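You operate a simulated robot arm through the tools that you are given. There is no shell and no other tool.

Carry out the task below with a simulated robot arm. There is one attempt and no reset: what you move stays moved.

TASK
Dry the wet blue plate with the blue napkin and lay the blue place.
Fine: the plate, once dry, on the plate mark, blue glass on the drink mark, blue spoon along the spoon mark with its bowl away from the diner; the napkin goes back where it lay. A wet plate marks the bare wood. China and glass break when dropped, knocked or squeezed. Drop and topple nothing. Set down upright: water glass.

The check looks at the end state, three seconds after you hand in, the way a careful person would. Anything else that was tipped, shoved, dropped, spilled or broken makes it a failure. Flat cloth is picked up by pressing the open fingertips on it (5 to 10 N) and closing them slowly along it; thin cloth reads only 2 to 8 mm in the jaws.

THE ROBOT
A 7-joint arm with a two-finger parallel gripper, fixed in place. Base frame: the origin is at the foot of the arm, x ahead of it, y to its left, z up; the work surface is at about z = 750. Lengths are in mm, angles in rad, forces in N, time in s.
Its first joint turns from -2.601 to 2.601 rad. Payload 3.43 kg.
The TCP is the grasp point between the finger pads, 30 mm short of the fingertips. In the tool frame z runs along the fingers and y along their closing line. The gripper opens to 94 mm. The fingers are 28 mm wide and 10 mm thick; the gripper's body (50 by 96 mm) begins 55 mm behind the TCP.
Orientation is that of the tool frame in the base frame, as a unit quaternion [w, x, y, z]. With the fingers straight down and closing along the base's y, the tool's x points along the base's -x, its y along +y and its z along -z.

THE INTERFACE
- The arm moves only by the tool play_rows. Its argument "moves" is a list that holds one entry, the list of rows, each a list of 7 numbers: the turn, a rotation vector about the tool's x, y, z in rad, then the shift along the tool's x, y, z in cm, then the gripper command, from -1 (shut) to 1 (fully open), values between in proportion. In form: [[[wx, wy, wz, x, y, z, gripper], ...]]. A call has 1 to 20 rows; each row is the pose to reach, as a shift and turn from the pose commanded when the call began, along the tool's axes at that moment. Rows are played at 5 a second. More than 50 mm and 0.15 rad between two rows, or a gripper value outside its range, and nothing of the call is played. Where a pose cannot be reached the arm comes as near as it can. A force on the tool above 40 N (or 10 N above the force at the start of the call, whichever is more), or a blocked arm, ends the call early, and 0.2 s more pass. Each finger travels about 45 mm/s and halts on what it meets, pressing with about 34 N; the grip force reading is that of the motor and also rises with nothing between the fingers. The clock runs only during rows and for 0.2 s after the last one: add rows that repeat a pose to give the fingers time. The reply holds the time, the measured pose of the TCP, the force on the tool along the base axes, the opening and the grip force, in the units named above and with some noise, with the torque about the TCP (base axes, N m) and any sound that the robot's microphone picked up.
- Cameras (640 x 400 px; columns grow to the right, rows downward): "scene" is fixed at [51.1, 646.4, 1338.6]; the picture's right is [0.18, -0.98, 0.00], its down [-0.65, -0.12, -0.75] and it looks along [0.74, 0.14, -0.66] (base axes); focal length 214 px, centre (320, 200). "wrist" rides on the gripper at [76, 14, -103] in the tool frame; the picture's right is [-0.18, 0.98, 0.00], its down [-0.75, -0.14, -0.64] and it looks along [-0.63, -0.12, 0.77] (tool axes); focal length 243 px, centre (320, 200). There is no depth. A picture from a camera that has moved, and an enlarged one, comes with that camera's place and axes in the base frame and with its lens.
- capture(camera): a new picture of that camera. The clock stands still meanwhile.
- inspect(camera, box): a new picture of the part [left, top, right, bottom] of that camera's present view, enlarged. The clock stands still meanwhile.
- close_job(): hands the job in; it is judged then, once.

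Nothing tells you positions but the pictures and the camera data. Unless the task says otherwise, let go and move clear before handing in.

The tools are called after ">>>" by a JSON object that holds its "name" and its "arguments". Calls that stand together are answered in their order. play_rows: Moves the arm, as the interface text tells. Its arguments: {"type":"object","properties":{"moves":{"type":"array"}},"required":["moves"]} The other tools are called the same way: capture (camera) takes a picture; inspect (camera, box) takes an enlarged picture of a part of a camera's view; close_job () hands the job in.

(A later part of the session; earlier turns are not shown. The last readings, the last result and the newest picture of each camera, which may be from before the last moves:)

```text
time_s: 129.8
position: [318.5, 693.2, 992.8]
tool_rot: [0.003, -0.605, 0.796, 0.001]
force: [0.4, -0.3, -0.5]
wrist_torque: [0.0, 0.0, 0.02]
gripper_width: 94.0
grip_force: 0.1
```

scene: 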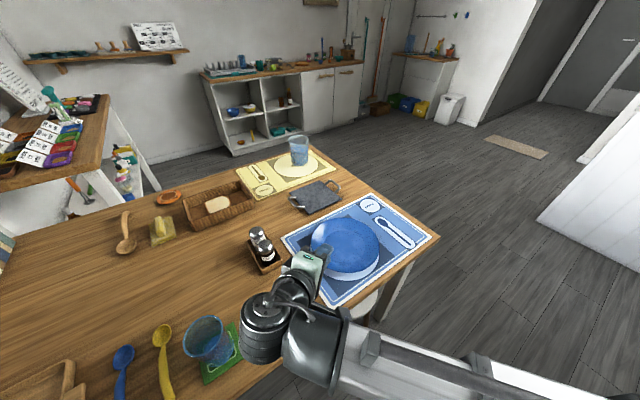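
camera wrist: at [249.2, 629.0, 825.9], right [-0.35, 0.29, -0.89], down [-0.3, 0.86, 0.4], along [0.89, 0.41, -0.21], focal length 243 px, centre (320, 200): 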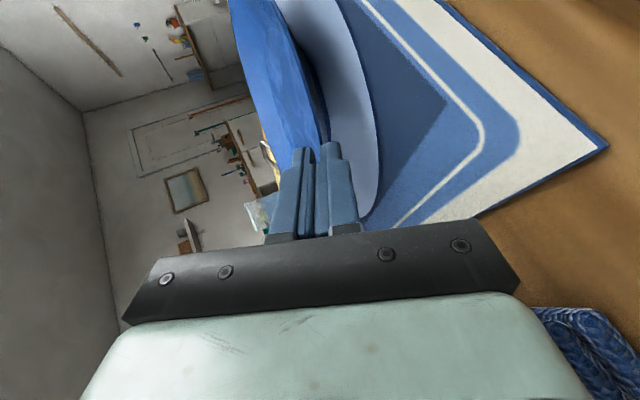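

>>> {"name": "play_rows", "arguments": {"moves": [[[0, 0, 0.074, -2.2, 3.1, 0, 1], [0, 0, 0.148, -4.4, 6.2, 0.5, 1], [0, 0, 0.222, -6.7, 9.4, 1, 1], [0, 0, 0.295, -8.9, 12.5, 1.5, 1], [0, 0, 0.369, -11.1, 15.6, 2, 1], [0, 0, 0.443, -13.3, 18.7, 2.5, 1], [0, 0, 0.517, -15.54, 21.85, 3, 1], [0, 0, 0.517, -15.54, 21.85, 3, 1]]]}}

>>> {"name": "capture", "arguments": {"camera": "wrist"}}

>>> {"name": "inspect", "arguments": {"camera": "wrist", "box": [200, 0, 440, 180]}}

>>> {"name": "inspect", "arguments": {"camera": "scene", "box": [270, 170, 450, 310]}}

```text
time_s: 131.6
position: [149.0, 901.1, 961.6]
tool_rot: [0.003, -0.381, 0.925, 0.002]
force: [-0.3, 0.1, 0.1]
wrist_torque: [-0.02, -0.01, 0.01]
gripper_width: 94.1
grip_force: 0.0
```

```text
taken
camera wrist: at [84.4, 856.4, 1062.5], right [-0.56, 0.83, 0.0], down [0.63, 0.43, 0.65], along [0.53, 0.37, -0.76], focal length 243 px, centre (320, 200)
```

wrist: 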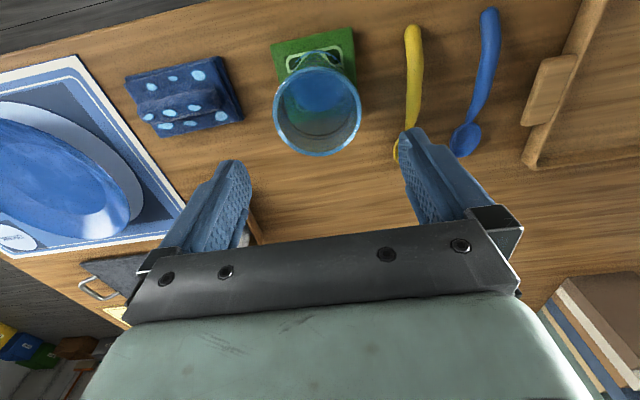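

```text
2.22 times, centred on (320, 90) of wrist
camera zoom: at [84.4, 856.4, 1062.5], right [-0.56, 0.83, 0.0], down [0.63, 0.43, 0.65], along [0.53, 0.37, -0.76], focal length 539 px, centre (320, 444)
```

zoom: 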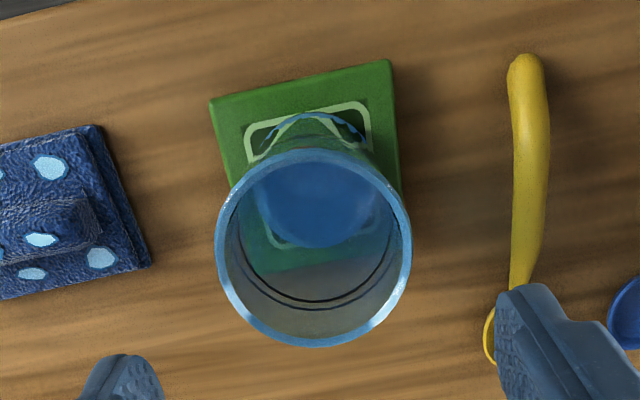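

```text
2.86 times, centred on (360, 240) of scene
camera zoom: at [51.1, 646.4, 1338.6], right [0.18, -0.98, 0.0], down [-0.65, -0.12, -0.75], along [0.74, 0.14, -0.66], focal length 613 px, centre (206, 86)
```

zoom: 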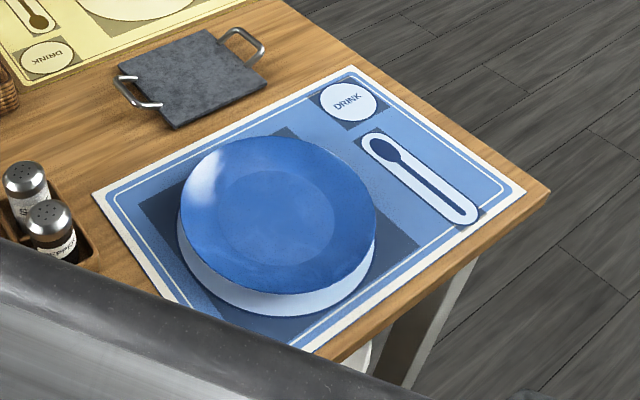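

The glass axis is about 3 mm off the TCP and its rim is near z≈853; it may hold water, so I'll keep it upright and move smoothly. I'll descend to just above the rim and check centring.

>>> {"name": "play_rows", "arguments": {"moves": [[[0, 0, 0, 0.1, -0.2, 2, 1], [0, 0, 0, 0.15, -0.3, 4, 1], [0, 0, 0, 0.15, -0.3, 6, 1], [0, 0, 0, 0.15, -0.3, 6.8, 1], [0, 0, 0, 0.15, -0.3, 6.8, 1]]]}}

>>> {"name": "capture", "arguments": {"camera": "wrist"}}

>>> {"name": "inspect", "arguments": {"camera": "scene", "box": [120, 260, 300, 400]}}

```text
time_s: 132.8
position: [149.9, 899.0, 894.1]
tool_rot: [0.003, -0.382, 0.924, 0.001]
force: [0.6, 0.0, -0.2]
wrist_torque: [0.0, 0.02, 0.03]
gripper_width: 94.1
grip_force: 0.0
```

```text
taken
camera wrist: at [85.6, 853.9, 995.9], right [-0.56, 0.83, 0.0], down [0.63, 0.43, 0.65], along [0.53, 0.37, -0.76], focal length 243 px, centre (320, 200)
```

wrist: 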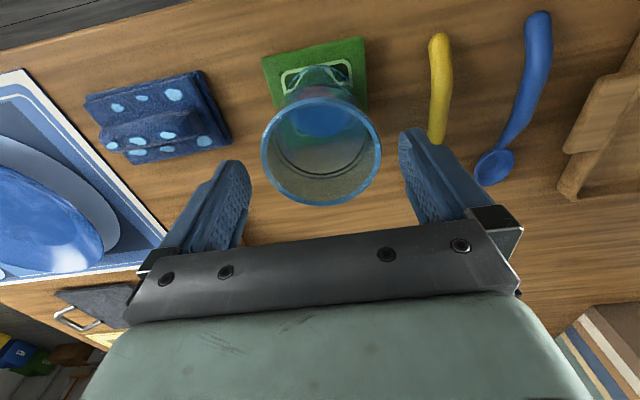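

```text
2.86 times, centred on (210, 330) of scene
camera zoom: at [51.1, 646.4, 1338.6], right [0.18, -0.98, 0.0], down [-0.65, -0.12, -0.75], along [0.74, 0.14, -0.66], focal length 613 px, centre (634, -171)
```

zoom: 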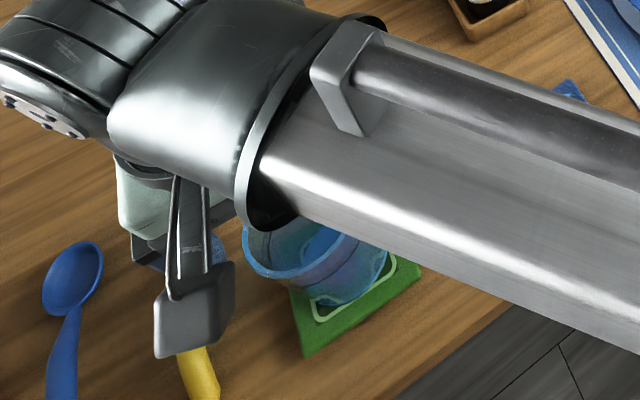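

The rim is centred between the fingers with about 8 mm on each side. I'll descend around the glass to mid-height.

>>> {"name": "play_rows", "arguments": {"moves": [[[0, 0, 0, 0, 0, 1.5, 1], [0, 0, 0, 0, 0, 3, 1], [0, 0, 0, 0, 0, 4.5, 1], [0, 0, 0, 0, 0, 6, 1], [0, 0, 0, 0, 0, 7.5, 1], [0, 0, 0, 0, 0, 8.5, 1], [0, 0, 0, 0, 0, 8.5, 1]]]}}

>>> {"name": "capture", "arguments": {"camera": "wrist"}}

```text
time_s: 134.3
position: [149.8, 899.7, 816.1]
tool_rot: [0.004, -0.382, 0.924, 0.003]
force: [0.7, -2.2, 18.9]
wrist_torque: [-0.37, 0.15, 0.01]
gripper_width: 94.2
grip_force: 0.1
stopped in row 7: the force on the tool passed its limit at 47 N (the readings are from after the stop); the commanded pose is now the measured one
```

```text
taken
camera wrist: at [84.8, 853.8, 917.1], right [-0.56, 0.83, 0.0], down [0.63, 0.43, 0.65], along [0.53, 0.37, -0.76], focal length 243 px, centre (320, 200)
```

wrist: 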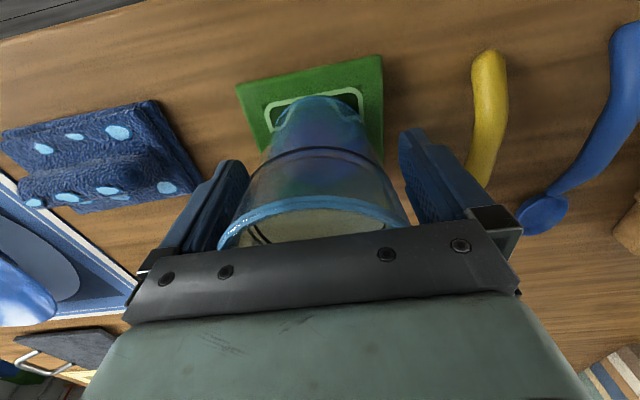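

The palm touched the rim, so the glass is taller than I judged. I'll raise 8 mm at once and check it.

>>> {"name": "play_rows", "arguments": {"moves": [[[0, 0, 0, 0, 0, -0.4, 1], [0, 0, 0, 0, 0, -0.8, 1], [0, 0, 0, 0, 0, -0.8, 1]]]}}

>>> {"name": "capture", "arguments": {"camera": "wrist"}}

>>> {"name": "inspect", "arguments": {"camera": "wrist", "box": [180, 80, 460, 260]}}

```text
time_s: 135.1
position: [149.4, 900.2, 822.5]
tool_rot: [0.003, -0.382, 0.924, 0.003]
force: [-0.5, -0.2, -0.5]
wrist_torque: [0.0, 0.02, 0.04]
gripper_width: 93.8
grip_force: 0.0
```

```text
taken
camera wrist: at [84.6, 854.8, 923.5], right [-0.56, 0.83, 0.0], down [0.63, 0.43, 0.65], along [0.53, 0.37, -0.76], focal length 243 px, centre (320, 200)
```

wrist: 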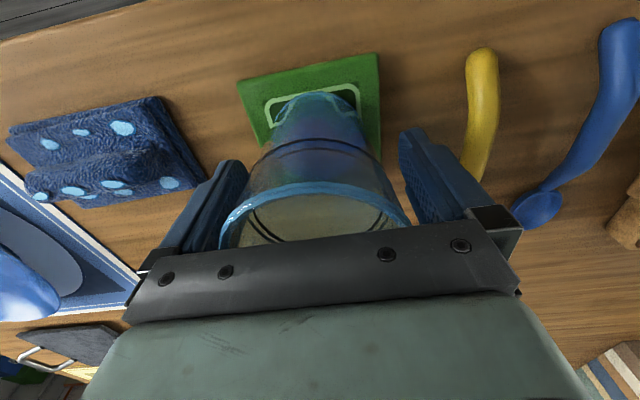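

```text
2.22 times, centred on (320, 170) of wrist
camera zoom: at [84.6, 854.8, 923.5], right [-0.56, 0.83, 0.0], down [0.63, 0.43, 0.65], along [0.53, 0.37, -0.76], focal length 539 px, centre (320, 267)
```

zoom: 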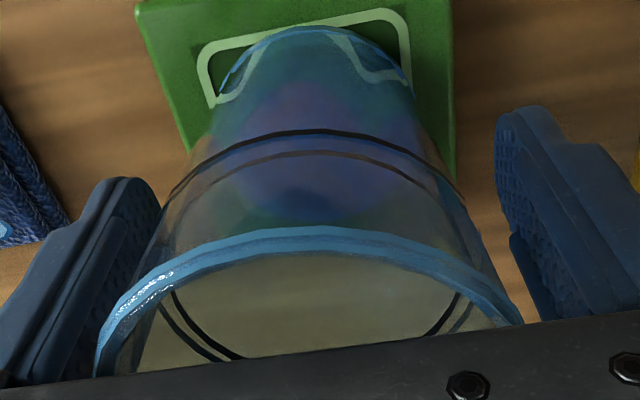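

The glass is intact and centred. Gripping at this height is fine, so I'll close slowly in small steps to find contact.

>>> {"name": "play_rows", "arguments": {"moves": [[[0, 0, 0, 0, 0, 0, 0.85], [0, 0, 0, 0, 0, 0, 0.72], [0, 0, 0, 0, 0, 0, 0.64], [0, 0, 0, 0, 0, 0, 0.58], [0, 0, 0, 0, 0, 0, 0.55], [0, 0, 0, 0, 0, 0, 0.52], [0, 0, 0, 0, 0, 0, 0.52]]]}}

```text
time_s: 136.7
position: [148.7, 899.6, 822.7]
tool_rot: [0.003, -0.382, 0.924, 0.003]
force: [0.8, -0.3, 0.2]
wrist_torque: [0.0, 0.03, 0.0]
gripper_width: 71.8
grip_force: 0.4
```

>>> {"name": "play_rows", "arguments": {"moves": [[[0, 0, 0, 0, 0, 0, 0.51], [0, 0, 0, 0, 0, 0, 0.5], [0, 0, 0, 0, 0, 0, 0.49], [0, 0, 0, 0, 0, 0, 0.48], [0, 0, 0, 0, 0, 0, 0.48]]]}}

```text
time_s: 137.9
position: [147.8, 899.3, 822.5]
tool_rot: [0.003, -0.382, 0.924, 0.003]
force: [0.1, -0.4, 0.2]
wrist_torque: [0.04, 0.03, 0.02]
gripper_width: 70.8
grip_force: 34.1
```

Contact is at 70.8 mm with 34 N. I'll ease the command slightly to hold with less squeeze.

>>> {"name": "play_rows", "arguments": {"moves": [[[0, 0, 0, 0, 0, 0, 0.498], [0, 0, 0, 0, 0, 0, 0.498], [0, 0, 0, 0, 0, 0, 0.498]]]}}

```text
time_s: 138.7
position: [148.1, 900.0, 822.1]
tool_rot: [0.003, -0.383, 0.924, 0.004]
force: [0.1, -0.1, -1.0]
wrist_torque: [0.0, 0.0, 0.01]
gripper_width: 71.3
grip_force: 11.2
```

>>> {"name": "play_rows", "arguments": {"moves": [[[0, 0, 0, 0, 0, 0, 0.488], [0, 0, 0, 0, 0, 0, 0.488], [0, 0, 0, 0, 0, -0.3, 0.488], [0, 0, 0, 0, 0, -0.7, 0.488], [0, 0, 0, 0, 0, -1.2, 0.488], [0, 0, 0, 0, 0, -1.6, 0.488], [0, 0, 0, 0, 0, -2, 0.488], [0, 0, 0, 0, 0, -2, 0.488]]]}}

>>> {"name": "capture", "arguments": {"camera": "wrist"}}

>>> {"name": "inspect", "arguments": {"camera": "scene", "box": [120, 260, 300, 400]}}

```text
time_s: 140.5
position: [148.4, 899.4, 843.4]
tool_rot: [0.003, -0.382, 0.924, 0.003]
force: [-0.1, -1.1, -3.5]
wrist_torque: [-0.03, 0.01, -0.04]
gripper_width: 70.7
grip_force: 34.0
```

```text
taken
camera wrist: at [84.2, 854.0, 943.5], right [-0.56, 0.83, 0.0], down [0.63, 0.43, 0.65], along [0.53, 0.37, -0.76], focal length 243 px, centre (320, 200)
```

wrist: 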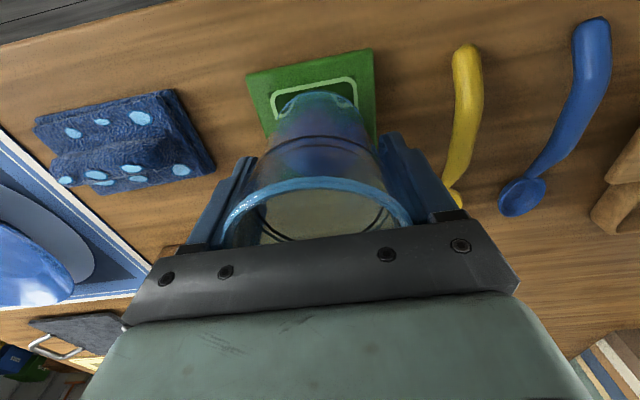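

```text
2.86 times, centred on (210, 330) of scene
camera zoom: at [51.1, 646.4, 1338.6], right [0.18, -0.98, 0.0], down [-0.65, -0.12, -0.75], along [0.74, 0.14, -0.66], focal length 613 px, centre (634, -171)
```

zoom: 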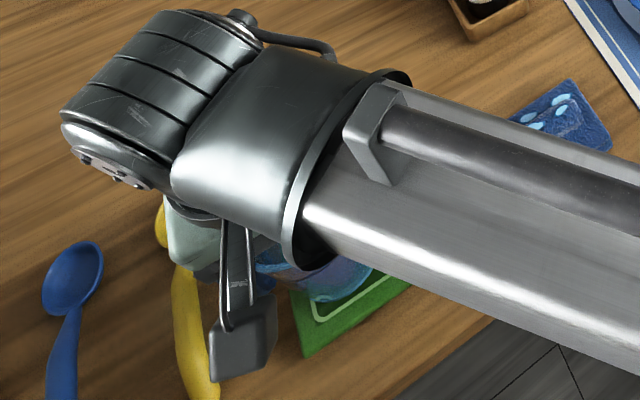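

The glass is lifted cleanly (3.5 N) and the coaster stayed. I'll raise it and carry it smoothly toward the drink mark.

>>> {"name": "play_rows", "arguments": {"moves": [[[0, 0, 0, 0, 0, -1, 0.488], [0, 0, 0, 0, 0, -2.5, 0.488], [0, 0, 0, 0, 0, -4.5, 0.488], [0, 0, 0, 0, 0, -6.5, 0.488], [0, 0, 0, 0, 0, -8.5, 0.488], [0, 0, 0, 0, 0, -10, 0.488], [0, 0, 0, -0.2, -0.9, -10.6, 0.488], [0, 0, 0, -0.6, -2.3, -10.6, 0.488], [0, 0, 0, -1.1, -4.3, -10.6, 0.488], [0, 0, 0, -1.7, -6.6, -10.6, 0.488], [0, 0, 0, -2.3, -9, -10.6, 0.488], [0, 0, 0, -2.95, -11.4, -10.6, 0.488], [0, 0, 0, -3.6, -13.8, -10.6, 0.488], [0, 0, 0, -4.2, -16.2, -10.6, 0.488], [0, 0, 0, -4.8, -18.6, -10.6, 0.488], [0, 0, 0, -5.4, -21, -10.6, 0.488], [0, 0, 0, -6.0, -23.3, -10.6, 0.488], [0, 0, 0, -6.5, -25.2, -10.6, 0.488], [0, 0, 0, -6.8, -26.4, -10.6, 0.488], [0, 0, 0, -6.9, -26.8, -10.6, 0.488]]]}}

>>> {"name": "capture", "arguments": {"camera": "scene"}}

```text
time_s: 144.7
position: [387.0, 756.8, 947.7]
tool_rot: [0.004, -0.381, 0.924, 0.003]
force: [-0.3, -0.1, -0.8]
wrist_torque: [0.03, 0.0, 0.02]
gripper_width: 71.2
grip_force: 33.5
```

```text
taken
```

scene: 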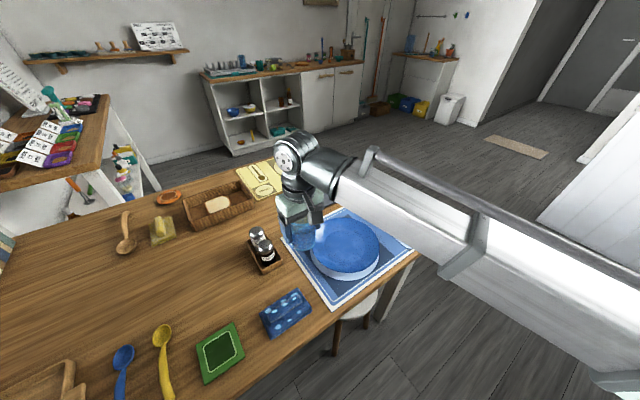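

>>> {"name": "play_rows", "arguments": {"moves": [[[0, 0, 0, -0.2, -0.8, 0, 0.488], [0, 0, 0, -0.55, -2.1, 0, 0.488], [0, 0, 0, -1.05, -4.0, 0, 0.488], [0, 0, 0, -1.65, -6.3, 0, 0.488], [0, 0, 0, -2.3, -8.7, 0, 0.488], [0, 0, 0, -2.95, -11.2, 0, 0.488], [0, 0, 0, -3.6, -13.7, 0, 0.488], [0, 0, 0, -4.25, -16.2, 0, 0.488], [0, 0, 0, -4.9, -18.7, 0, 0.488], [0, 0, 0, -5.55, -21.2, 0, 0.488], [0, 0, 0, -6.2, -23.7, 0, 0.488], [0, 0, 0, -6.85, -26.2, 0, 0.488], [0, 0, 0, -7.5, -28.7, 0, 0.488], [0, 0, 0, -8.15, -31.1, 0, 0.488], [0, 0, 0, -8.7, -33.2, 0, 0.488], [0, 0, 0, -9.2, -35, 0, 0.488], [0, 0, 0, -9.45, -36, 0, 0.488], [0, 0, 0, -9.55, -36.4, 0, 0.488], [0, 0, 0, -9.55, -36.4, 0, 0.488]]]}}

>>> {"name": "capture", "arguments": {"camera": "wrist"}}

>>> {"name": "capture", "arguments": {"camera": "scene"}}

```text
time_s: 148.7
position: [710.9, 566.7, 946.9]
tool_rot: [0.003, -0.382, 0.924, 0.003]
force: [-0.2, 0.7, -3.5]
wrist_torque: [0.02, -0.02, -0.03]
gripper_width: 71.2
grip_force: 34.2
```

```text
taken
camera wrist: at [646.4, 521.9, 1049.1], right [-0.56, 0.83, 0.0], down [0.63, 0.43, 0.65], along [0.53, 0.37, -0.76], focal length 243 px, centre (320, 200)
```

wrist: 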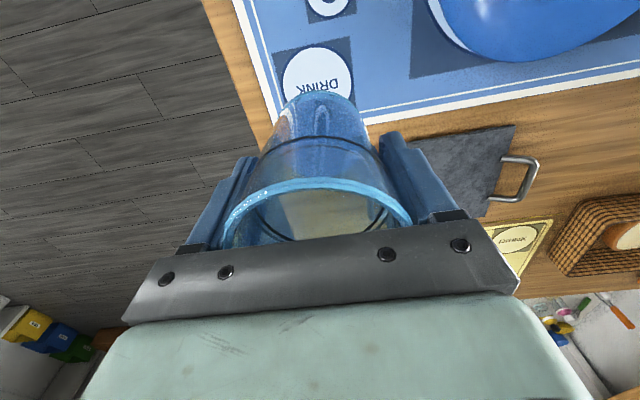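

```text
taken
```

scene: 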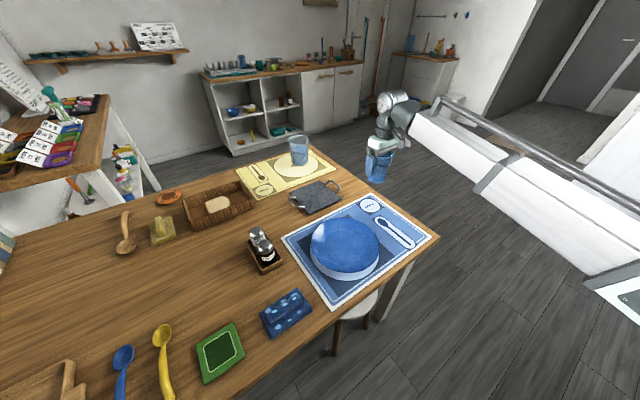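

Right over the drink mark, within about 3 mm. I'll correct that and lower steadily, stopping short of the mat.

>>> {"name": "play_rows", "arguments": {"moves": [[[0, 0, 0, -0.1, -0.05, 0.8, 0.488], [0, 0, 0, -0.25, -0.15, 2, 0.488], [0, 0, 0, -0.25, -0.15, 3.8, 0.488], [0, 0, 0, -0.25, -0.15, 5.6, 0.488], [0, 0, 0, -0.25, -0.15, 7.4, 0.488], [0, 0, 0, -0.25, -0.15, 9.2, 0.488], [0, 0, 0, -0.25, -0.15, 10.6, 0.488], [0, 0, 0, -0.25, -0.15, 11.5, 0.488], [0, 0, 0, -0.25, -0.15, 11.9, 0.488], [0, 0, 0, -0.25, -0.15, 11.9, 0.488]]]}}

>>> {"name": "inspect", "arguments": {"camera": "scene", "box": [320, 150, 440, 240]}}

>>> {"name": "capture", "arguments": {"camera": "wrist"}}

```text
time_s: 150.9
position: [716.2, 568.4, 828.4]
tool_rot: [0.004, -0.382, 0.924, 0.004]
force: [0.4, 0.0, -2.5]
wrist_torque: [-0.02, -0.01, 0.01]
gripper_width: 70.8
grip_force: 34.4
```

```text
4.44 times, centred on (380, 195) of scene
camera zoom: at [51.1, 646.4, 1338.6], right [0.18, -0.98, 0.0], down [-0.65, -0.12, -0.75], along [0.74, 0.14, -0.66], focal length 953 px, centre (53, 222)
```

zoom: 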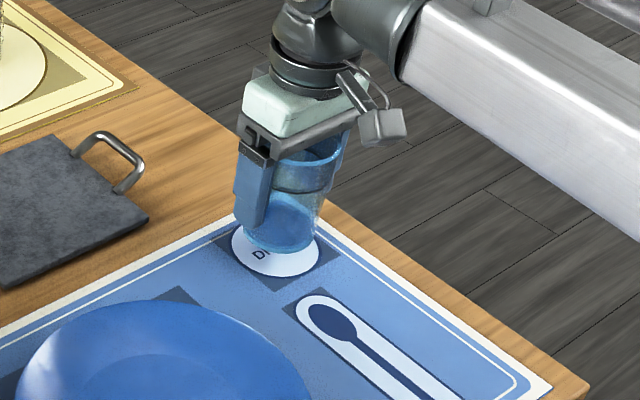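

```text
taken
camera wrist: at [651.3, 523.4, 930.5], right [-0.56, 0.83, 0.0], down [0.63, 0.43, 0.65], along [0.53, 0.37, -0.76], focal length 243 px, centre (320, 200)
```

wrist: 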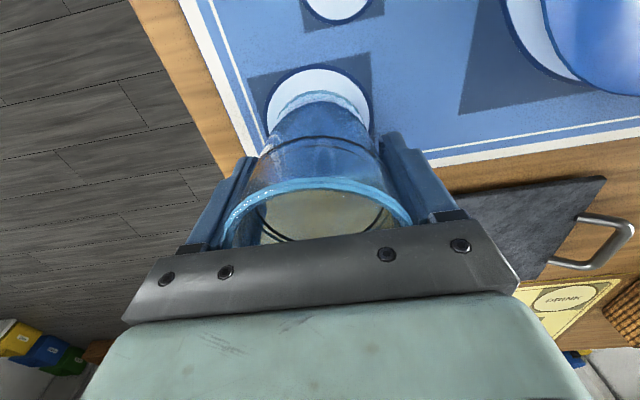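

Almost exactly over the circle. I'll nudge 1.5 mm and lower in fine steps, watching for the weight to come off.

>>> {"name": "play_rows", "arguments": {"moves": [[[0, 0, 0, 0.1, 0.1, 0.1, 0.488], [0, 0, 0, 0.15, 0.15, 0.3, 0.488], [0, 0, 0, 0.15, 0.15, 0.5, 0.488], [0, 0, 0, 0.15, 0.15, 0.6, 0.488], [0, 0, 0, 0.15, 0.15, 0.6, 0.488]]]}}

```text
time_s: 152.1
position: [713.2, 567.7, 822.5]
tool_rot: [0.004, -0.382, 0.924, 0.003]
force: [-0.1, 0.1, -2.7]
wrist_torque: [0.02, -0.01, 0.01]
gripper_width: 71.0
grip_force: 34.0
```

>>> {"name": "play_rows", "arguments": {"moves": [[[0, 0, 0, 0, 0, 0.06, 0.488], [0, 0, 0, 0, 0, 0.12, 0.488], [0, 0, 0, 0, 0, 0.18, 0.488], [0, 0, 0, 0, 0, 0.18, 0.488]]]}}

```text
time_s: 153.1
position: [712.7, 569.1, 820.2]
tool_rot: [0.003, -0.382, 0.924, 0.004]
force: [0.4, 0.7, -2.3]
wrist_torque: [-0.01, 0.0, -0.01]
gripper_width: 71.0
grip_force: 33.4
```

>>> {"name": "play_rows", "arguments": {"moves": [[[0, 0, 0, 0, 0, 0.06, 0.488], [0, 0, 0, 0, 0, 0.12, 0.488], [0, 0, 0, 0, 0, 0.12, 0.488]]]}}

```text
time_s: 153.9
position: [712.3, 567.9, 820.5]
tool_rot: [0.003, -0.382, 0.924, 0.003]
force: [0.4, 0.3, -1.5]
wrist_torque: [0.01, 0.0, 0.0]
gripper_width: 71.0
grip_force: 34.1
```

>>> {"name": "play_rows", "arguments": {"moves": [[[0, 0, 0, 0, 0, 0.06, 0.488], [0, 0, 0, 0, 0, 0.1, 0.488], [0, 0, 0, 0, 0, 0.1, 0.488]]]}}

>>> {"name": "inspect", "arguments": {"camera": "scene", "box": [340, 160, 400, 220]}}

```text
time_s: 154.7
position: [712.4, 569.4, 818.9]
tool_rot: [0.003, -0.382, 0.924, 0.004]
force: [0.0, -0.4, -2.2]
wrist_torque: [-0.01, -0.02, -0.02]
gripper_width: 71.2
grip_force: 34.2
```

```text
6.67 times, centred on (370, 190) of scene
camera zoom: at [51.1, 646.4, 1338.6], right [0.18, -0.98, 0.0], down [-0.65, -0.12, -0.75], along [0.74, 0.14, -0.66], focal length 1430 px, centre (-13, 267)
```

zoom: 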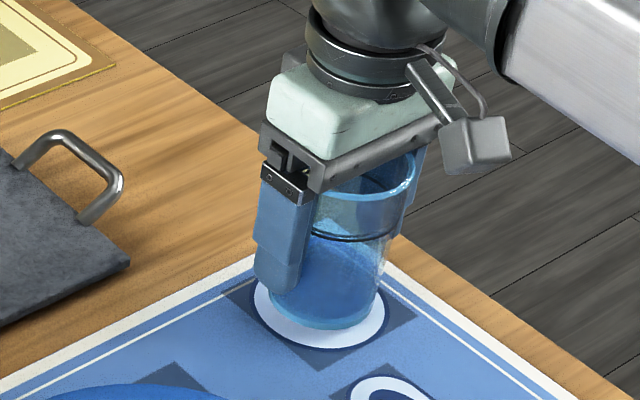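

It's still carrying its weight, and there is water in it. I'll lower further in 1 mm steps.

>>> {"name": "play_rows", "arguments": {"moves": [[[0, 0, 0, 0, 0, 0.06, 0.488], [0, 0, 0, 0, 0, 0.12, 0.488], [0, 0, 0, 0, 0, 0.16, 0.488], [0, 0, 0, 0, 0, 0.16, 0.488]]]}}

```text
time_s: 155.7
position: [712.0, 568.9, 817.8]
tool_rot: [0.004, -0.382, 0.924, 0.003]
force: [0.3, 0.2, -1.9]
wrist_torque: [0.01, 0.02, -0.03]
gripper_width: 70.9
grip_force: 34.2
```

>>> {"name": "play_rows", "arguments": {"moves": [[[0, 0, 0, 0, 0, 0.06, 0.488], [0, 0, 0, 0, 0, 0.12, 0.488], [0, 0, 0, 0, 0, 0.16, 0.488], [0, 0, 0, 0, 0, 0.16, 0.488]]]}}

```text
time_s: 156.7
position: [713.1, 568.2, 815.6]
tool_rot: [0.003, -0.382, 0.924, 0.004]
force: [-0.1, -0.4, -2.8]
wrist_torque: [-0.02, 0.02, -0.02]
gripper_width: 70.9
grip_force: 34.3
```

>>> {"name": "play_rows", "arguments": {"moves": [[[0, 0, 0, 0, 0, 0.06, 0.488], [0, 0, 0, 0, 0, 0.12, 0.488], [0, 0, 0, 0, 0, 0.12, 0.488]]]}}

```text
time_s: 157.5
position: [712.8, 569.0, 815.2]
tool_rot: [0.003, -0.382, 0.924, 0.003]
force: [0.4, 0.2, -0.7]
wrist_torque: [0.03, 0.03, 0.0]
gripper_width: 71.1
grip_force: 34.0
```

>>> {"name": "play_rows", "arguments": {"moves": [[[0, 0, 0, 0, 0, 0.04, 0.488], [0, 0, 0, 0, 0, 0.07, 0.488], [0, 0, 0, 0, 0, 0.07, 0.488]]]}}

>>> {"name": "inspect", "arguments": {"camera": "scene", "box": [340, 160, 400, 220]}}

```text
time_s: 158.3
position: [711.5, 569.4, 813.7]
tool_rot: [0.003, -0.382, 0.924, 0.003]
force: [0.2, -0.3, -2.3]
wrist_torque: [-0.01, 0.01, -0.04]
gripper_width: 71.0
grip_force: 33.9
```

```text
6.67 times, centred on (370, 190) of scene
camera zoom: at [51.1, 646.4, 1338.6], right [0.18, -0.98, 0.0], down [-0.65, -0.12, -0.75], along [0.74, 0.14, -0.66], focal length 1430 px, centre (-13, 267)
```

zoom: 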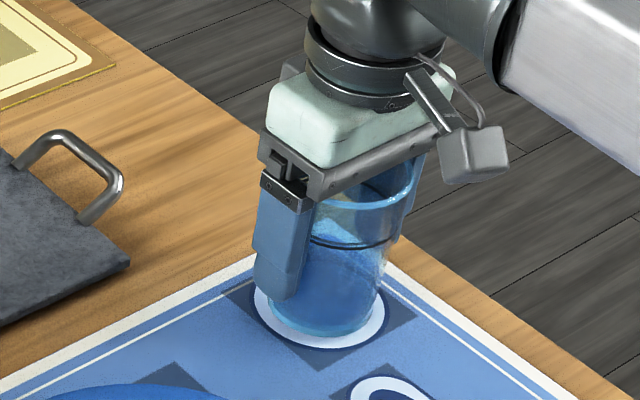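

>>> {"name": "play_rows", "arguments": {"moves": [[[0, 0, 0, 0, 0, 0.05, 0.488], [0, 0, 0, 0, 0, 0.1, 0.488], [0, 0, 0, 0, 0, 0.1, 0.488], [0, 0, 0, 0, 0, 0.1, 0.488]]]}}

```text
time_s: 159.3
position: [713.3, 567.8, 814.0]
tool_rot: [0.004, -0.382, 0.924, 0.003]
force: [1.0, -0.4, -2.1]
wrist_torque: [0.0, 0.0, 0.02]
gripper_width: 71.0
grip_force: 34.1
```

>>> {"name": "play_rows", "arguments": {"moves": [[[0, 0, 0, 0, 0, 0.05, 0.488], [0, 0, 0, 0, 0, 0.1, 0.488], [0, 0, 0, 0, 0, 0.1, 0.488], [0, 0, 0, 0, 0, 0.1, 0.488]]]}}

```text
time_s: 160.3
position: [712.5, 569.1, 811.8]
tool_rot: [0.003, -0.383, 0.924, 0.003]
force: [-0.1, -0.1, -1.5]
wrist_torque: [-0.02, 0.01, 0.0]
gripper_width: 71.0
grip_force: 34.1
```

>>> {"name": "play_rows", "arguments": {"moves": [[[0, 0, 0, 0, 0, 0.05, 0.488], [0, 0, 0, 0, 0, 0.1, 0.488], [0, 0, 0, 0, 0, 0.1, 0.488], [0, 0, 0, 0, 0, 0.1, 0.488]]]}}

>>> {"name": "capture", "arguments": {"camera": "wrist"}}

```text
time_s: 161.3
position: [711.8, 568.4, 810.4]
tool_rot: [0.004, -0.382, 0.924, 0.003]
force: [0.0, 0.4, 0.4]
wrist_torque: [-0.02, -0.08, 0.01]
gripper_width: 71.0
grip_force: 34.1
```

```text
taken
camera wrist: at [648.0, 523.4, 912.4], right [-0.56, 0.83, 0.0], down [0.63, 0.43, 0.65], along [0.53, 0.37, -0.76], focal length 243 px, centre (320, 200)
```

wrist: 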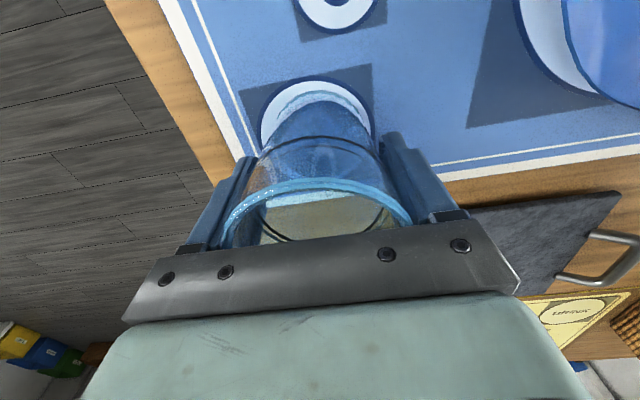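

>>> {"name": "play_rows", "arguments": {"moves": [[[0, 0, 0, 0, 0, 0.03, 0.488], [0, 0, 0, 0, 0, 0.05, 0.488], [0, 0, 0, 0, 0, 0.05, 0.488]]]}}

```text
time_s: 162.1
position: [713.0, 568.6, 812.6]
tool_rot: [0.004, -0.382, 0.924, 0.002]
force: [-0.3, -2.0, 4.8]
wrist_torque: [-0.2, -0.13, -0.02]
gripper_width: 70.9
grip_force: 34.1
```

The glass is standing on the mark (4.8 N). I'll release gradually and evenly.

>>> {"name": "play_rows", "arguments": {"moves": [[[0, 0, 0, 0, 0, -0.03, 0.495], [0, 0, 0, 0, 0, -0.03, 0.503], [0, 0, 0, 0, 0, -0.03, 0.51], [0, 0, 0, 0, 0, -0.03, 0.53], [0, 0, 0, 0, 0, -0.03, 0.58], [0, 0, 0, 0, 0, -0.03, 0.66], [0, 0, 0, 0, 0, -0.03, 0.76], [0, 0, 0, 0, 0, -0.03, 0.88], [0, 0, 0, 0, 0, -0.03, 1], [0, 0, 0, 0, 0, -0.03, 1]]]}}

>>> {"name": "capture", "arguments": {"camera": "wrist"}}

```text
time_s: 164.3
position: [712.2, 568.5, 811.7]
tool_rot: [0.003, -0.382, 0.924, 0.003]
force: [0.0, 0.4, 0.5]
wrist_torque: [0.0, 0.02, -0.04]
gripper_width: 94.1
grip_force: 0.1
```

```text
taken
camera wrist: at [648.4, 523.9, 912.0], right [-0.56, 0.83, 0.0], down [0.63, 0.43, 0.65], along [0.53, 0.37, -0.76], focal length 243 px, centre (320, 200)
```

wrist: 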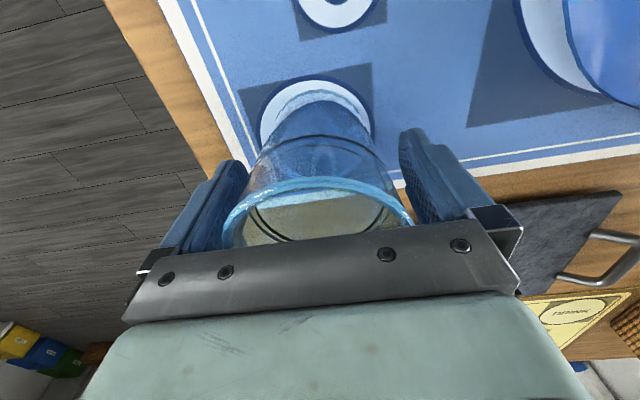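

Released and standing upright. I'll rise straight up.

>>> {"name": "play_rows", "arguments": {"moves": [[[0, 0, 0, 0, 0, -1, 1], [0, 0, 0, 0, 0, -2.5, 1], [0, 0, 0, 0, 0, -4.5, 1], [0, 0, 0, 0, 0, -7, 1], [0, 0, 0, 0, 0, -10, 1], [0, 0, 0, 0, 0, -13, 1], [0, 0, 0, 0, 0, -16, 1], [0, 0, 0, 0, 0, -16, 1]]]}}

>>> {"name": "inspect", "arguments": {"camera": "scene", "box": [270, 150, 450, 290]}}

>>> {"name": "capture", "arguments": {"camera": "wrist"}}

```text
time_s: 166.1
position: [710.5, 566.0, 971.0]
tool_rot: [0.003, -0.383, 0.924, 0.003]
force: [0.4, -0.3, 0.7]
wrist_torque: [0.02, -0.03, 0.0]
gripper_width: 93.8
grip_force: 0.1
```

```text
2.86 times, centred on (360, 220) of scene
camera zoom: at [51.1, 646.4, 1338.6], right [0.18, -0.98, 0.0], down [-0.65, -0.12, -0.75], along [0.74, 0.14, -0.66], focal length 613 px, centre (206, 143)
```

zoom: 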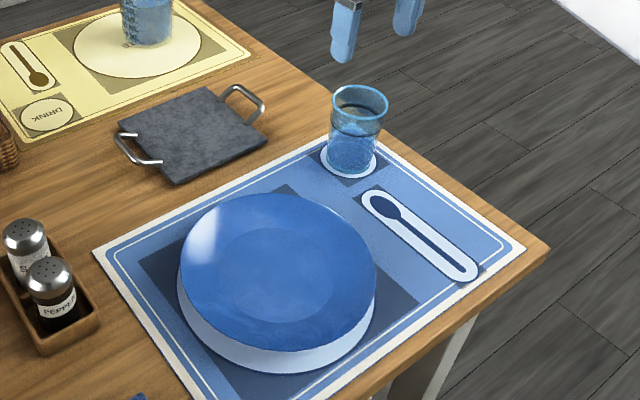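

```text
taken
camera wrist: at [646.2, 521.7, 1071.6], right [-0.56, 0.83, 0.0], down [0.63, 0.43, 0.65], along [0.53, 0.37, -0.76], focal length 243 px, centre (320, 200)
```

wrist: 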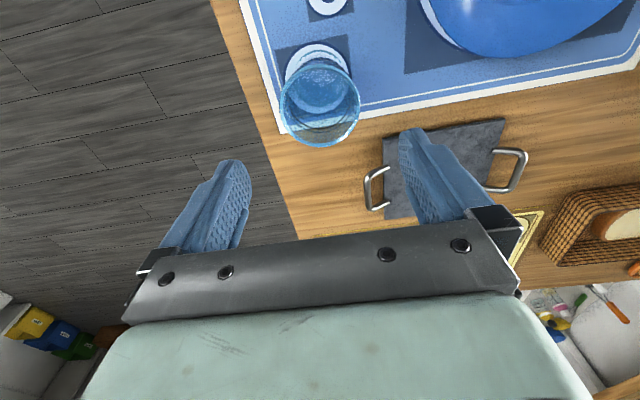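

The glass stands on the drink mark with its water. Now the blue spoon, with its tail near (0, 1000) and bowl near (95, 1098): I'll fly over to view it.

>>> {"name": "play_rows", "arguments": {"moves": [[[0, 0, 0, 0.5, 2, 0, 1], [0, 0, 0, 1.5, 6, 0, 1], [0, 0, 0, 2.6, 10.4, 0, 1], [0, 0, 0, 3.7, 14.8, 0, 1], [0, 0, 0, 4.8, 19.2, 0, 1], [0, 0, 0, 5.9, 23.6, 0, 0.8], [0, 0, 0, 7.0, 28, 0, 0.6], [0, 0, 0, 8.1, 32.4, 0, 0.4], [0, 0, 0, 9.2, 36.8, 0, 0.2], [0, 0, 0, 10.3, 41.2, 0, 0.06], [0, 0, 0, 11.4, 45.6, 0, 0.06], [0, 0, 0, 12.5, 50, 0, 0.06], [0, 0, 0, 13.6, 54.4, 0, 0.06], [0, 0, 0, 14.7, 58.8, 0, 0.06], [0, 0, 0, 15.8, 63, 0, 0.06], [0, 0, 0, 16.8, 66.5, 0, 0.06], [0, 0, 0, 17.43, 68.9, 0, 0.06], [0, 0, 0, 17.43, 68.9, 0, 0.06]]]}}

>>> {"name": "capture", "arguments": {"camera": "wrist"}}

>>> {"name": "inspect", "arguments": {"camera": "wrist", "box": [300, 0, 540, 180]}}

```text
time_s: 169.9
position: [102.0, 932.2, 971.4]
tool_rot: [0.004, -0.382, 0.924, 0.004]
force: [0.5, 0.7, -0.5]
wrist_torque: [0.0, -0.01, -0.01]
gripper_width: 49.8
grip_force: 0.1
```

```text
taken
camera wrist: at [36.8, 886.9, 1072.2], right [-0.56, 0.83, 0.0], down [0.63, 0.43, 0.65], along [0.53, 0.37, -0.76], focal length 243 px, centre (320, 200)
```

wrist: 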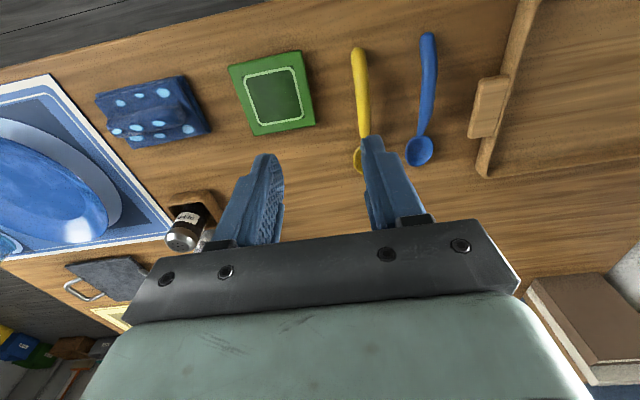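

```text
2.22 times, centred on (420, 90) of wrist
camera zoom: at [36.8, 886.9, 1072.2], right [-0.56, 0.83, 0.0], down [0.63, 0.43, 0.65], along [0.53, 0.37, -0.76], focal length 539 px, centre (98, 444)
```

zoom: 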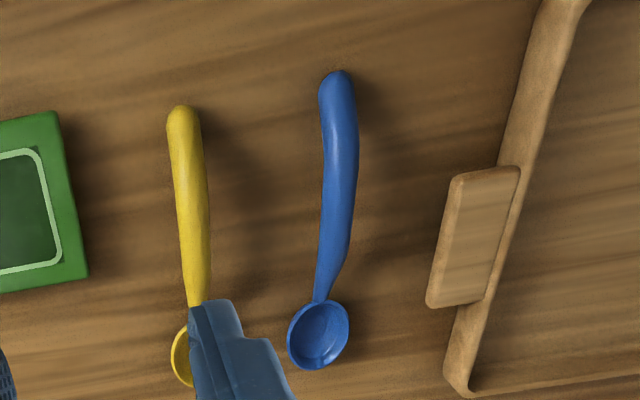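

The spoon lies along the tool's x axis, about 122 mm off in tool y, and is slightly beyond vertical reach. I'll tilt the tool outward about 0.45 rad in the plane of the spoon and move over the handle.

>>> {"name": "play_rows", "arguments": {"moves": [[[0, -0.09, 0, 0, 2, 0, 0.06], [0, -0.18, 0, -0.1, 4.5, 0.5, 0.06], [0, -0.27, 0, -0.2, 7, 1, 0.06], [0, -0.36, 0, -0.3, 9.5, 2, 0.06], [0, -0.45, 0, -0.5, 12.2, 3, 0.06], [0, -0.45, 0, -0.5, 12.2, 5, 0.06], [0, -0.45, 0, -0.5, 12.2, 8, 0.06], [0, -0.45, 0, -0.5, 12.2, 8, 0.06]]]}}

>>> {"name": "capture", "arguments": {"camera": "wrist"}}

>>> {"name": "capture", "arguments": {"camera": "scene"}}

```text
time_s: 171.7
position: [18.8, 1021.6, 890.9]
tool_rot: [0.209, -0.371, 0.901, 0.088]
force: [-0.8, -0.2, 0.5]
wrist_torque: [0.01, -0.01, 0.0]
gripper_width: 49.8
grip_force: 0.1
```

```text
taken
camera wrist: at [-71.4, 951.3, 947.6], right [-0.58, 0.81, 0.08], down [0.38, 0.17, 0.91], along [0.72, 0.56, -0.41], focal length 243 px, centre (320, 200)
```

wrist: 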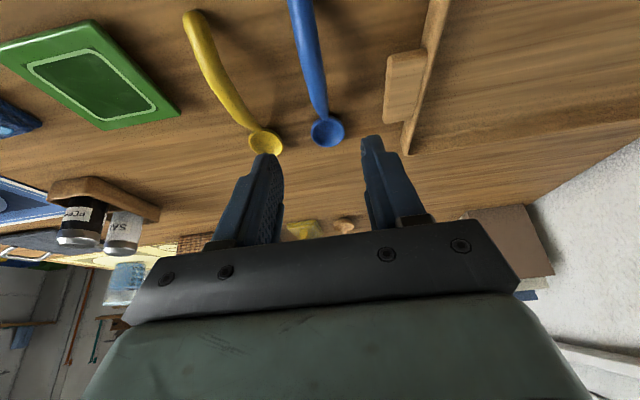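

```text
taken
```

scene: 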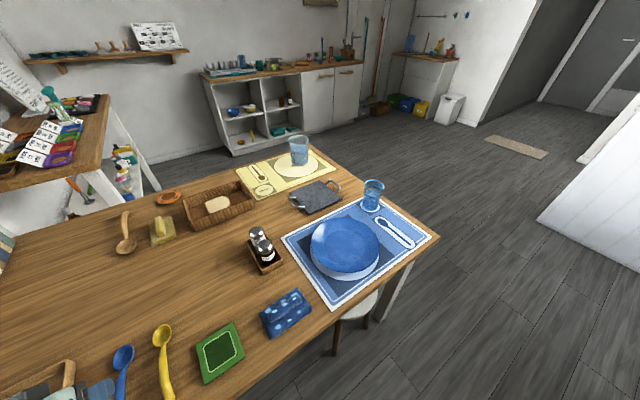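

The handle is centred under the jaws. I'll descend to just above it.

>>> {"name": "play_rows", "arguments": {"moves": [[[0, 0, 0, 1.3, 0, 2.7, 0.06], [0, 0, 0, 2.6, 0, 5.4, 0.06], [0, 0, 0, 3.7, 0, 7.7, 0.06], [0, 0, 0, 3.7, 0, 7.7, 0.06]]]}}

>>> {"name": "capture", "arguments": {"camera": "wrist"}}

>>> {"name": "inspect", "arguments": {"camera": "scene", "box": [60, 320, 220, 400]}}

```text
time_s: 172.7
position: [19.7, 1022.9, 804.1]
tool_rot: [0.21, -0.371, 0.9, 0.088]
force: [0.3, -0.6, -0.2]
wrist_torque: [-0.02, 0.0, 0.0]
gripper_width: 49.8
grip_force: 0.1
```

```text
taken
camera wrist: at [-70.4, 952.0, 861.1], right [-0.58, 0.81, 0.08], down [0.38, 0.17, 0.91], along [0.72, 0.56, -0.41], focal length 243 px, centre (320, 200)
```

wrist: 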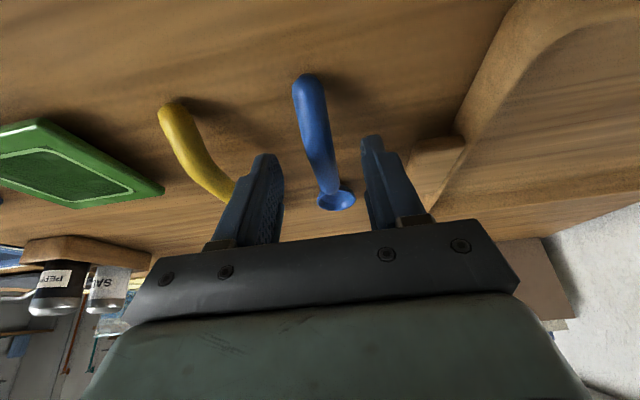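

```text
4.00 times, centred on (140, 360) of scene
camera zoom: at [51.1, 646.4, 1338.6], right [0.18, -0.98, 0.0], down [-0.65, -0.12, -0.75], along [0.74, 0.14, -0.66], focal length 858 px, centre (1040, -440)
```

zoom: 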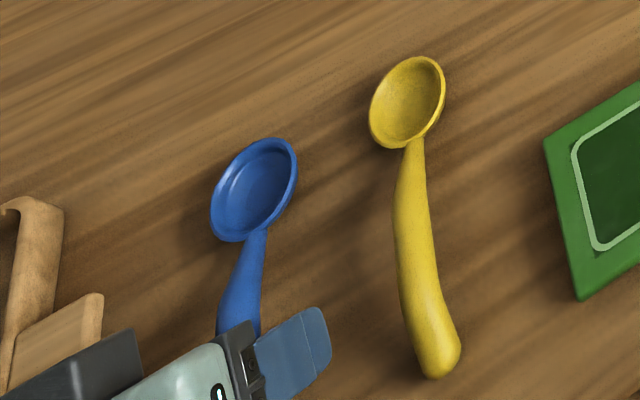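

Centred. I'll lower the last 18 mm, watching for contact with the table.

>>> {"name": "play_rows", "arguments": {"moves": [[[0, 0, 0, 0.26, 0, 0.54, 0.06], [0, 0, 0, 0.52, 0, 1.08, 0.06], [0, 0, 0, 0.68, 0, 1.4, 0.06], [0, 0, 0, 0.72, 0, 1.49, 0.06], [0, 0, 0, 0.72, 0, 1.49, 0.06]]]}}

>>> {"name": "inspect", "arguments": {"camera": "wrist", "box": [220, 60, 420, 240]}}

```text
time_s: 173.9
position: [19.7, 1023.6, 788.2]
tool_rot: [0.209, -0.372, 0.9, 0.088]
force: [-0.2, -0.3, -0.3]
wrist_torque: [0.01, -0.03, -0.02]
gripper_width: 49.6
grip_force: 0.1
```

```text
2.22 times, centred on (320, 150) of wrist
camera zoom: at [-69.9, 953.0, 846.6], right [-0.58, 0.81, 0.08], down [0.38, 0.17, 0.91], along [0.72, 0.56, -0.41], focal length 539 px, centre (320, 311)
```

zoom: 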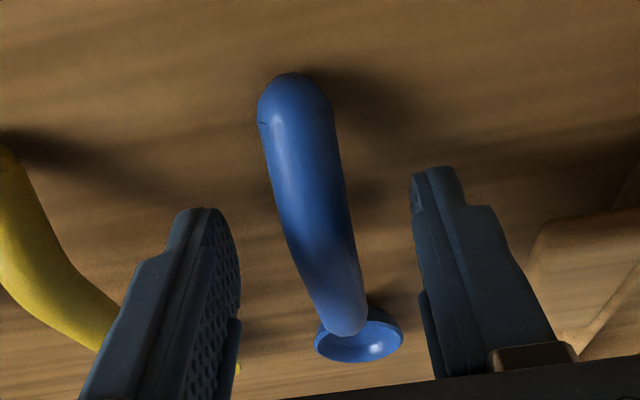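

The handle is about 4 mm toward tool −y; I'll centre on it, lower 3 mm more, and close gently.

>>> {"name": "play_rows", "arguments": {"moves": [[[0, 0, 0, 0.06, -0.2, 0.13, 0.06], [0, 0, 0, 0.12, -0.35, 0.25, 0.06], [0, 0, 0, 0.12, -0.35, 0.25, 0.06]]]}}

>>> {"name": "play_rows", "arguments": {"moves": [[[0, 0, 0, 0, 0, 0, -0.1], [0, 0, 0, 0, 0, 0, -0.25], [0, 0, 0, 0, 0, 0, -0.35], [0, 0, 0, 0, 0, 0, -0.45], [0, 0, 0, 0, 0, 0, -0.52], [0, 0, 0, 0, 0, 0, -0.58], [0, 0, 0, 0, 0, 0, -0.64], [0, 0, 0, 0, 0, 0, -0.7], [0, 0, 0, 0, 0, 0, -0.76], [0, 0, 0, 0, 0, 0, -0.8], [0, 0, 0, 0, 0, 0, -0.8]]]}}

>>> {"name": "inspect", "arguments": {"camera": "wrist", "box": [220, 60, 420, 240]}}

```text
time_s: 174.7
position: [23.2, 1020.7, 786.7]
tool_rot: [0.209, -0.372, 0.9, 0.089]
force: [0.9, 0.0, -0.3]
wrist_torque: [0.01, 0.01, -0.02]
gripper_width: 49.8
grip_force: 0.0
```

```text
time_s: 177.1
position: [23.4, 1022.4, 787.0]
tool_rot: [0.21, -0.371, 0.9, 0.089]
force: [-0.2, 0.7, -0.2]
wrist_torque: [0.0, -0.04, -0.01]
gripper_width: 15.5
grip_force: 33.3
```

```text
2.22 times, centred on (320, 150) of wrist
camera zoom: at [-67.4, 950.6, 844.4], right [-0.58, 0.81, 0.08], down [0.38, 0.17, 0.91], along [0.72, 0.56, -0.41], focal length 539 px, centre (320, 311)
```

zoom: 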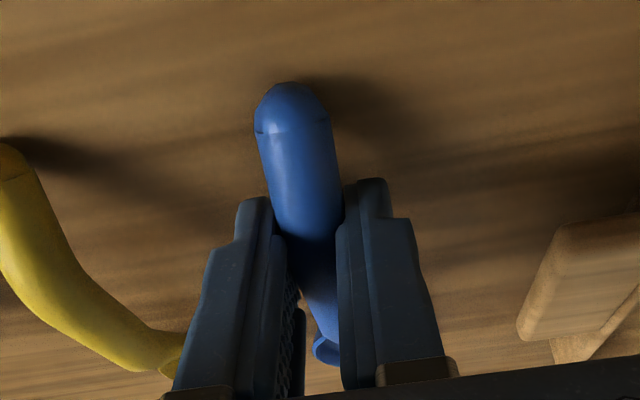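

The handle is gripped at 15.5 mm. I'll lift slowly and check the hold.

>>> {"name": "play_rows", "arguments": {"moves": [[[0, 0, 0, -0.13, 0, -0.27, -0.85], [0, 0, 0, -0.43, 0, -0.9, -0.85], [0, 0, 0, -0.87, 0, -1.8, -0.85], [0, 0, 0, -1.7, 0, -3.6, -0.85], [0, 0, 0, -3.0, 0, -6.3, -0.85], [0, 0, 0, -4.8, 0, -9.9, -0.85], [0, 0, 0, -6.5, 0, -13.5, -0.85], [0, 0, 0, -6.5, 0, -13.5, -0.85]]]}}

>>> {"name": "capture", "arguments": {"camera": "wrist"}}

>>> {"name": "capture", "arguments": {"camera": "scene"}}

```text
time_s: 178.9
position: [21.2, 1018.9, 937.6]
tool_rot: [0.21, -0.371, 0.9, 0.088]
force: [0.8, 0.6, -0.7]
wrist_torque: [0.01, 0.02, -0.02]
gripper_width: 15.6
grip_force: 33.8
```

```text
taken
camera wrist: at [-69.0, 948.7, 995.5], right [-0.58, 0.81, 0.08], down [0.38, 0.17, 0.91], along [0.72, 0.56, -0.41], focal length 243 px, centre (320, 200)
```

wrist: 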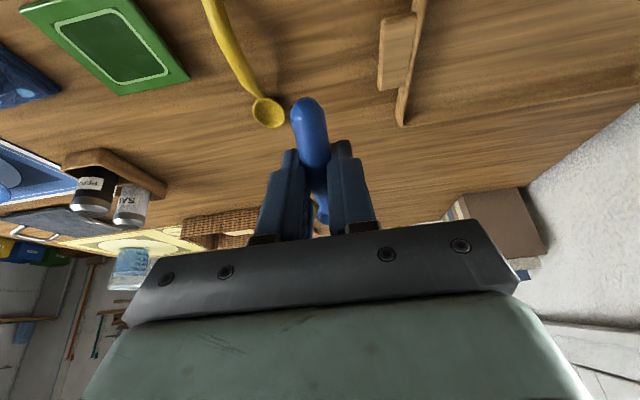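

```text
taken
```

scene: 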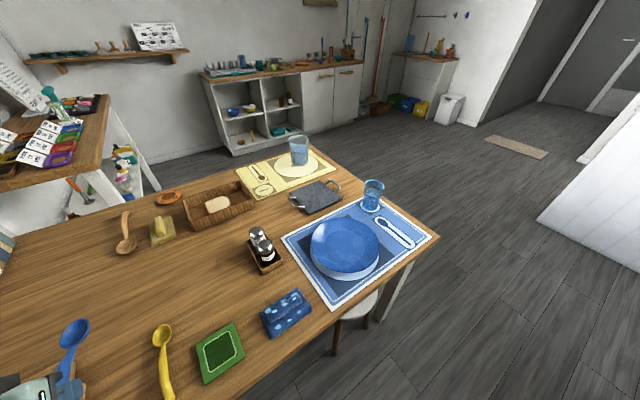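

The spoon is held firmly and already points the right way, bowl away from the diner. I'll carry it over to the spoon mark, keeping the same tilt.

>>> {"name": "play_rows", "arguments": {"moves": [[[0, 0, 0, 0.05, -1.5, 0, -0.85], [0, 0, 0, 0.15, -4, -0.05, -0.85], [0, 0, 0, 0.28, -7.5, -0.12, -0.85], [0, 0, 0, 0.4, -11.3, -0.2, -0.85], [0, 0, 0, 0.54, -15.2, -0.26, -0.85], [0, 0, 0, 0.68, -19.2, -0.33, -0.85], [0, 0, 0, 0.82, -23.2, -0.4, -0.85], [0, 0, 0, 0.96, -27.2, -0.47, -0.85], [0, 0, 0, 1.1, -31.2, -0.53, -0.85], [0, 0, 0, 1.25, -35.2, -0.6, -0.85], [0, 0, 0, 1.4, -39.2, -0.67, -0.85], [0, 0, 0, 1.53, -43.2, -0.74, -0.85], [0, 0, 0, 1.67, -47.2, -0.81, -0.85], [0, 0, 0, 1.82, -51.2, -0.88, -0.85], [0, 0, 0, 1.96, -55.2, -0.95, -0.85], [0, 0, 0, 2.1, -59.2, -1.02, -0.85], [0, 0, 0, 2.24, -63.2, -1.08, -0.85], [0, 0, 0, 2.35, -66.5, -1.14, -0.85], [0, 0, 0, 2.42, -68.5, -1.17, -0.85], [0, 0, 0, 2.45, -69, -1.18, -0.85]]]}}

>>> {"name": "capture", "arguments": {"camera": "scene"}}

```text
time_s: 183.1
position: [489.9, 512.5, 932.4]
tool_rot: [0.21, -0.371, 0.9, 0.088]
force: [0.2, -0.5, -0.5]
wrist_torque: [-0.02, 0.01, 0.01]
gripper_width: 15.7
grip_force: 34.6
```

```text
taken
```

scene: 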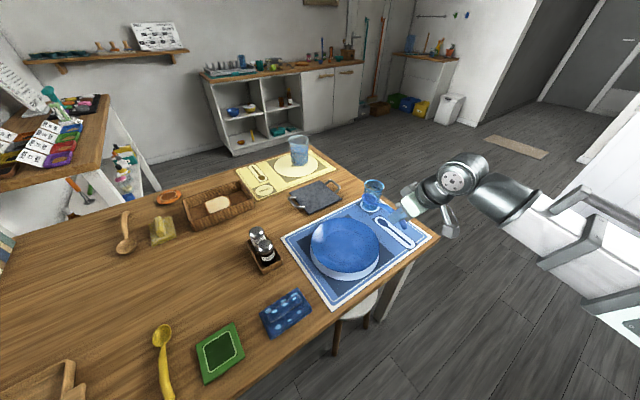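

>>> {"name": "play_rows", "arguments": {"moves": [[[0, 0, 0, 0.1, -1.5, -0.05, -0.85], [0, 0, 0, 0.2, -4, -0.1, -0.85], [0, 0, 0, 0.3, -6.8, -0.15, -0.85], [0, 0, 0, 0.4, -9, -0.19, -0.85], [0, 0, 0, 0.4, -9.73, -0.19, -0.85], [0, 0, 0, 0.4, -9.73, -0.19, -0.85]]]}}

>>> {"name": "capture", "arguments": {"camera": "wrist"}}

>>> {"name": "inspect", "arguments": {"camera": "scene", "box": [320, 150, 480, 270]}}

```text
time_s: 184.5
position: [556.6, 439.5, 933.9]
tool_rot: [0.209, -0.372, 0.9, 0.088]
force: [-0.9, -0.6, -0.3]
wrist_torque: [0.0, 0.03, -0.01]
gripper_width: 15.7
grip_force: 34.2
```

```text
taken
camera wrist: at [464.8, 369.1, 990.6], right [-0.58, 0.81, 0.08], down [0.38, 0.17, 0.91], along [0.72, 0.56, -0.41], focal length 243 px, centre (320, 200)
```

wrist: 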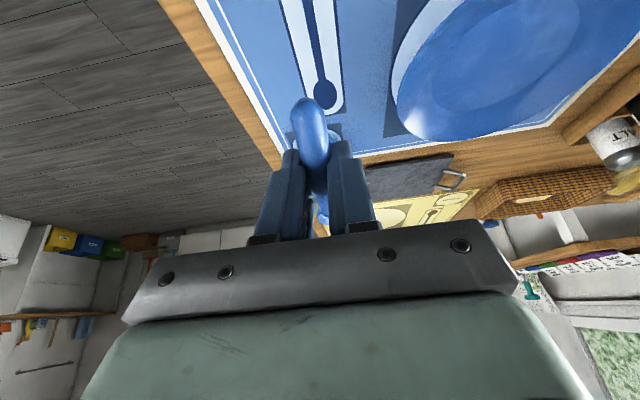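

```text
3.33 times, centred on (400, 210) of scene
camera zoom: at [51.1, 646.4, 1338.6], right [0.18, -0.98, 0.0], down [-0.65, -0.12, -0.75], along [0.74, 0.14, -0.66], focal length 715 px, centre (53, 167)
```

zoom: 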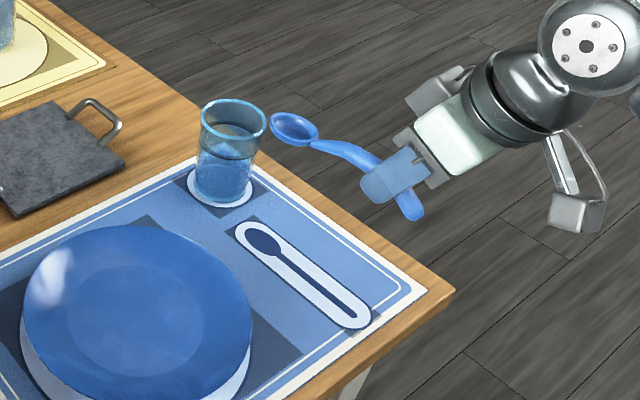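

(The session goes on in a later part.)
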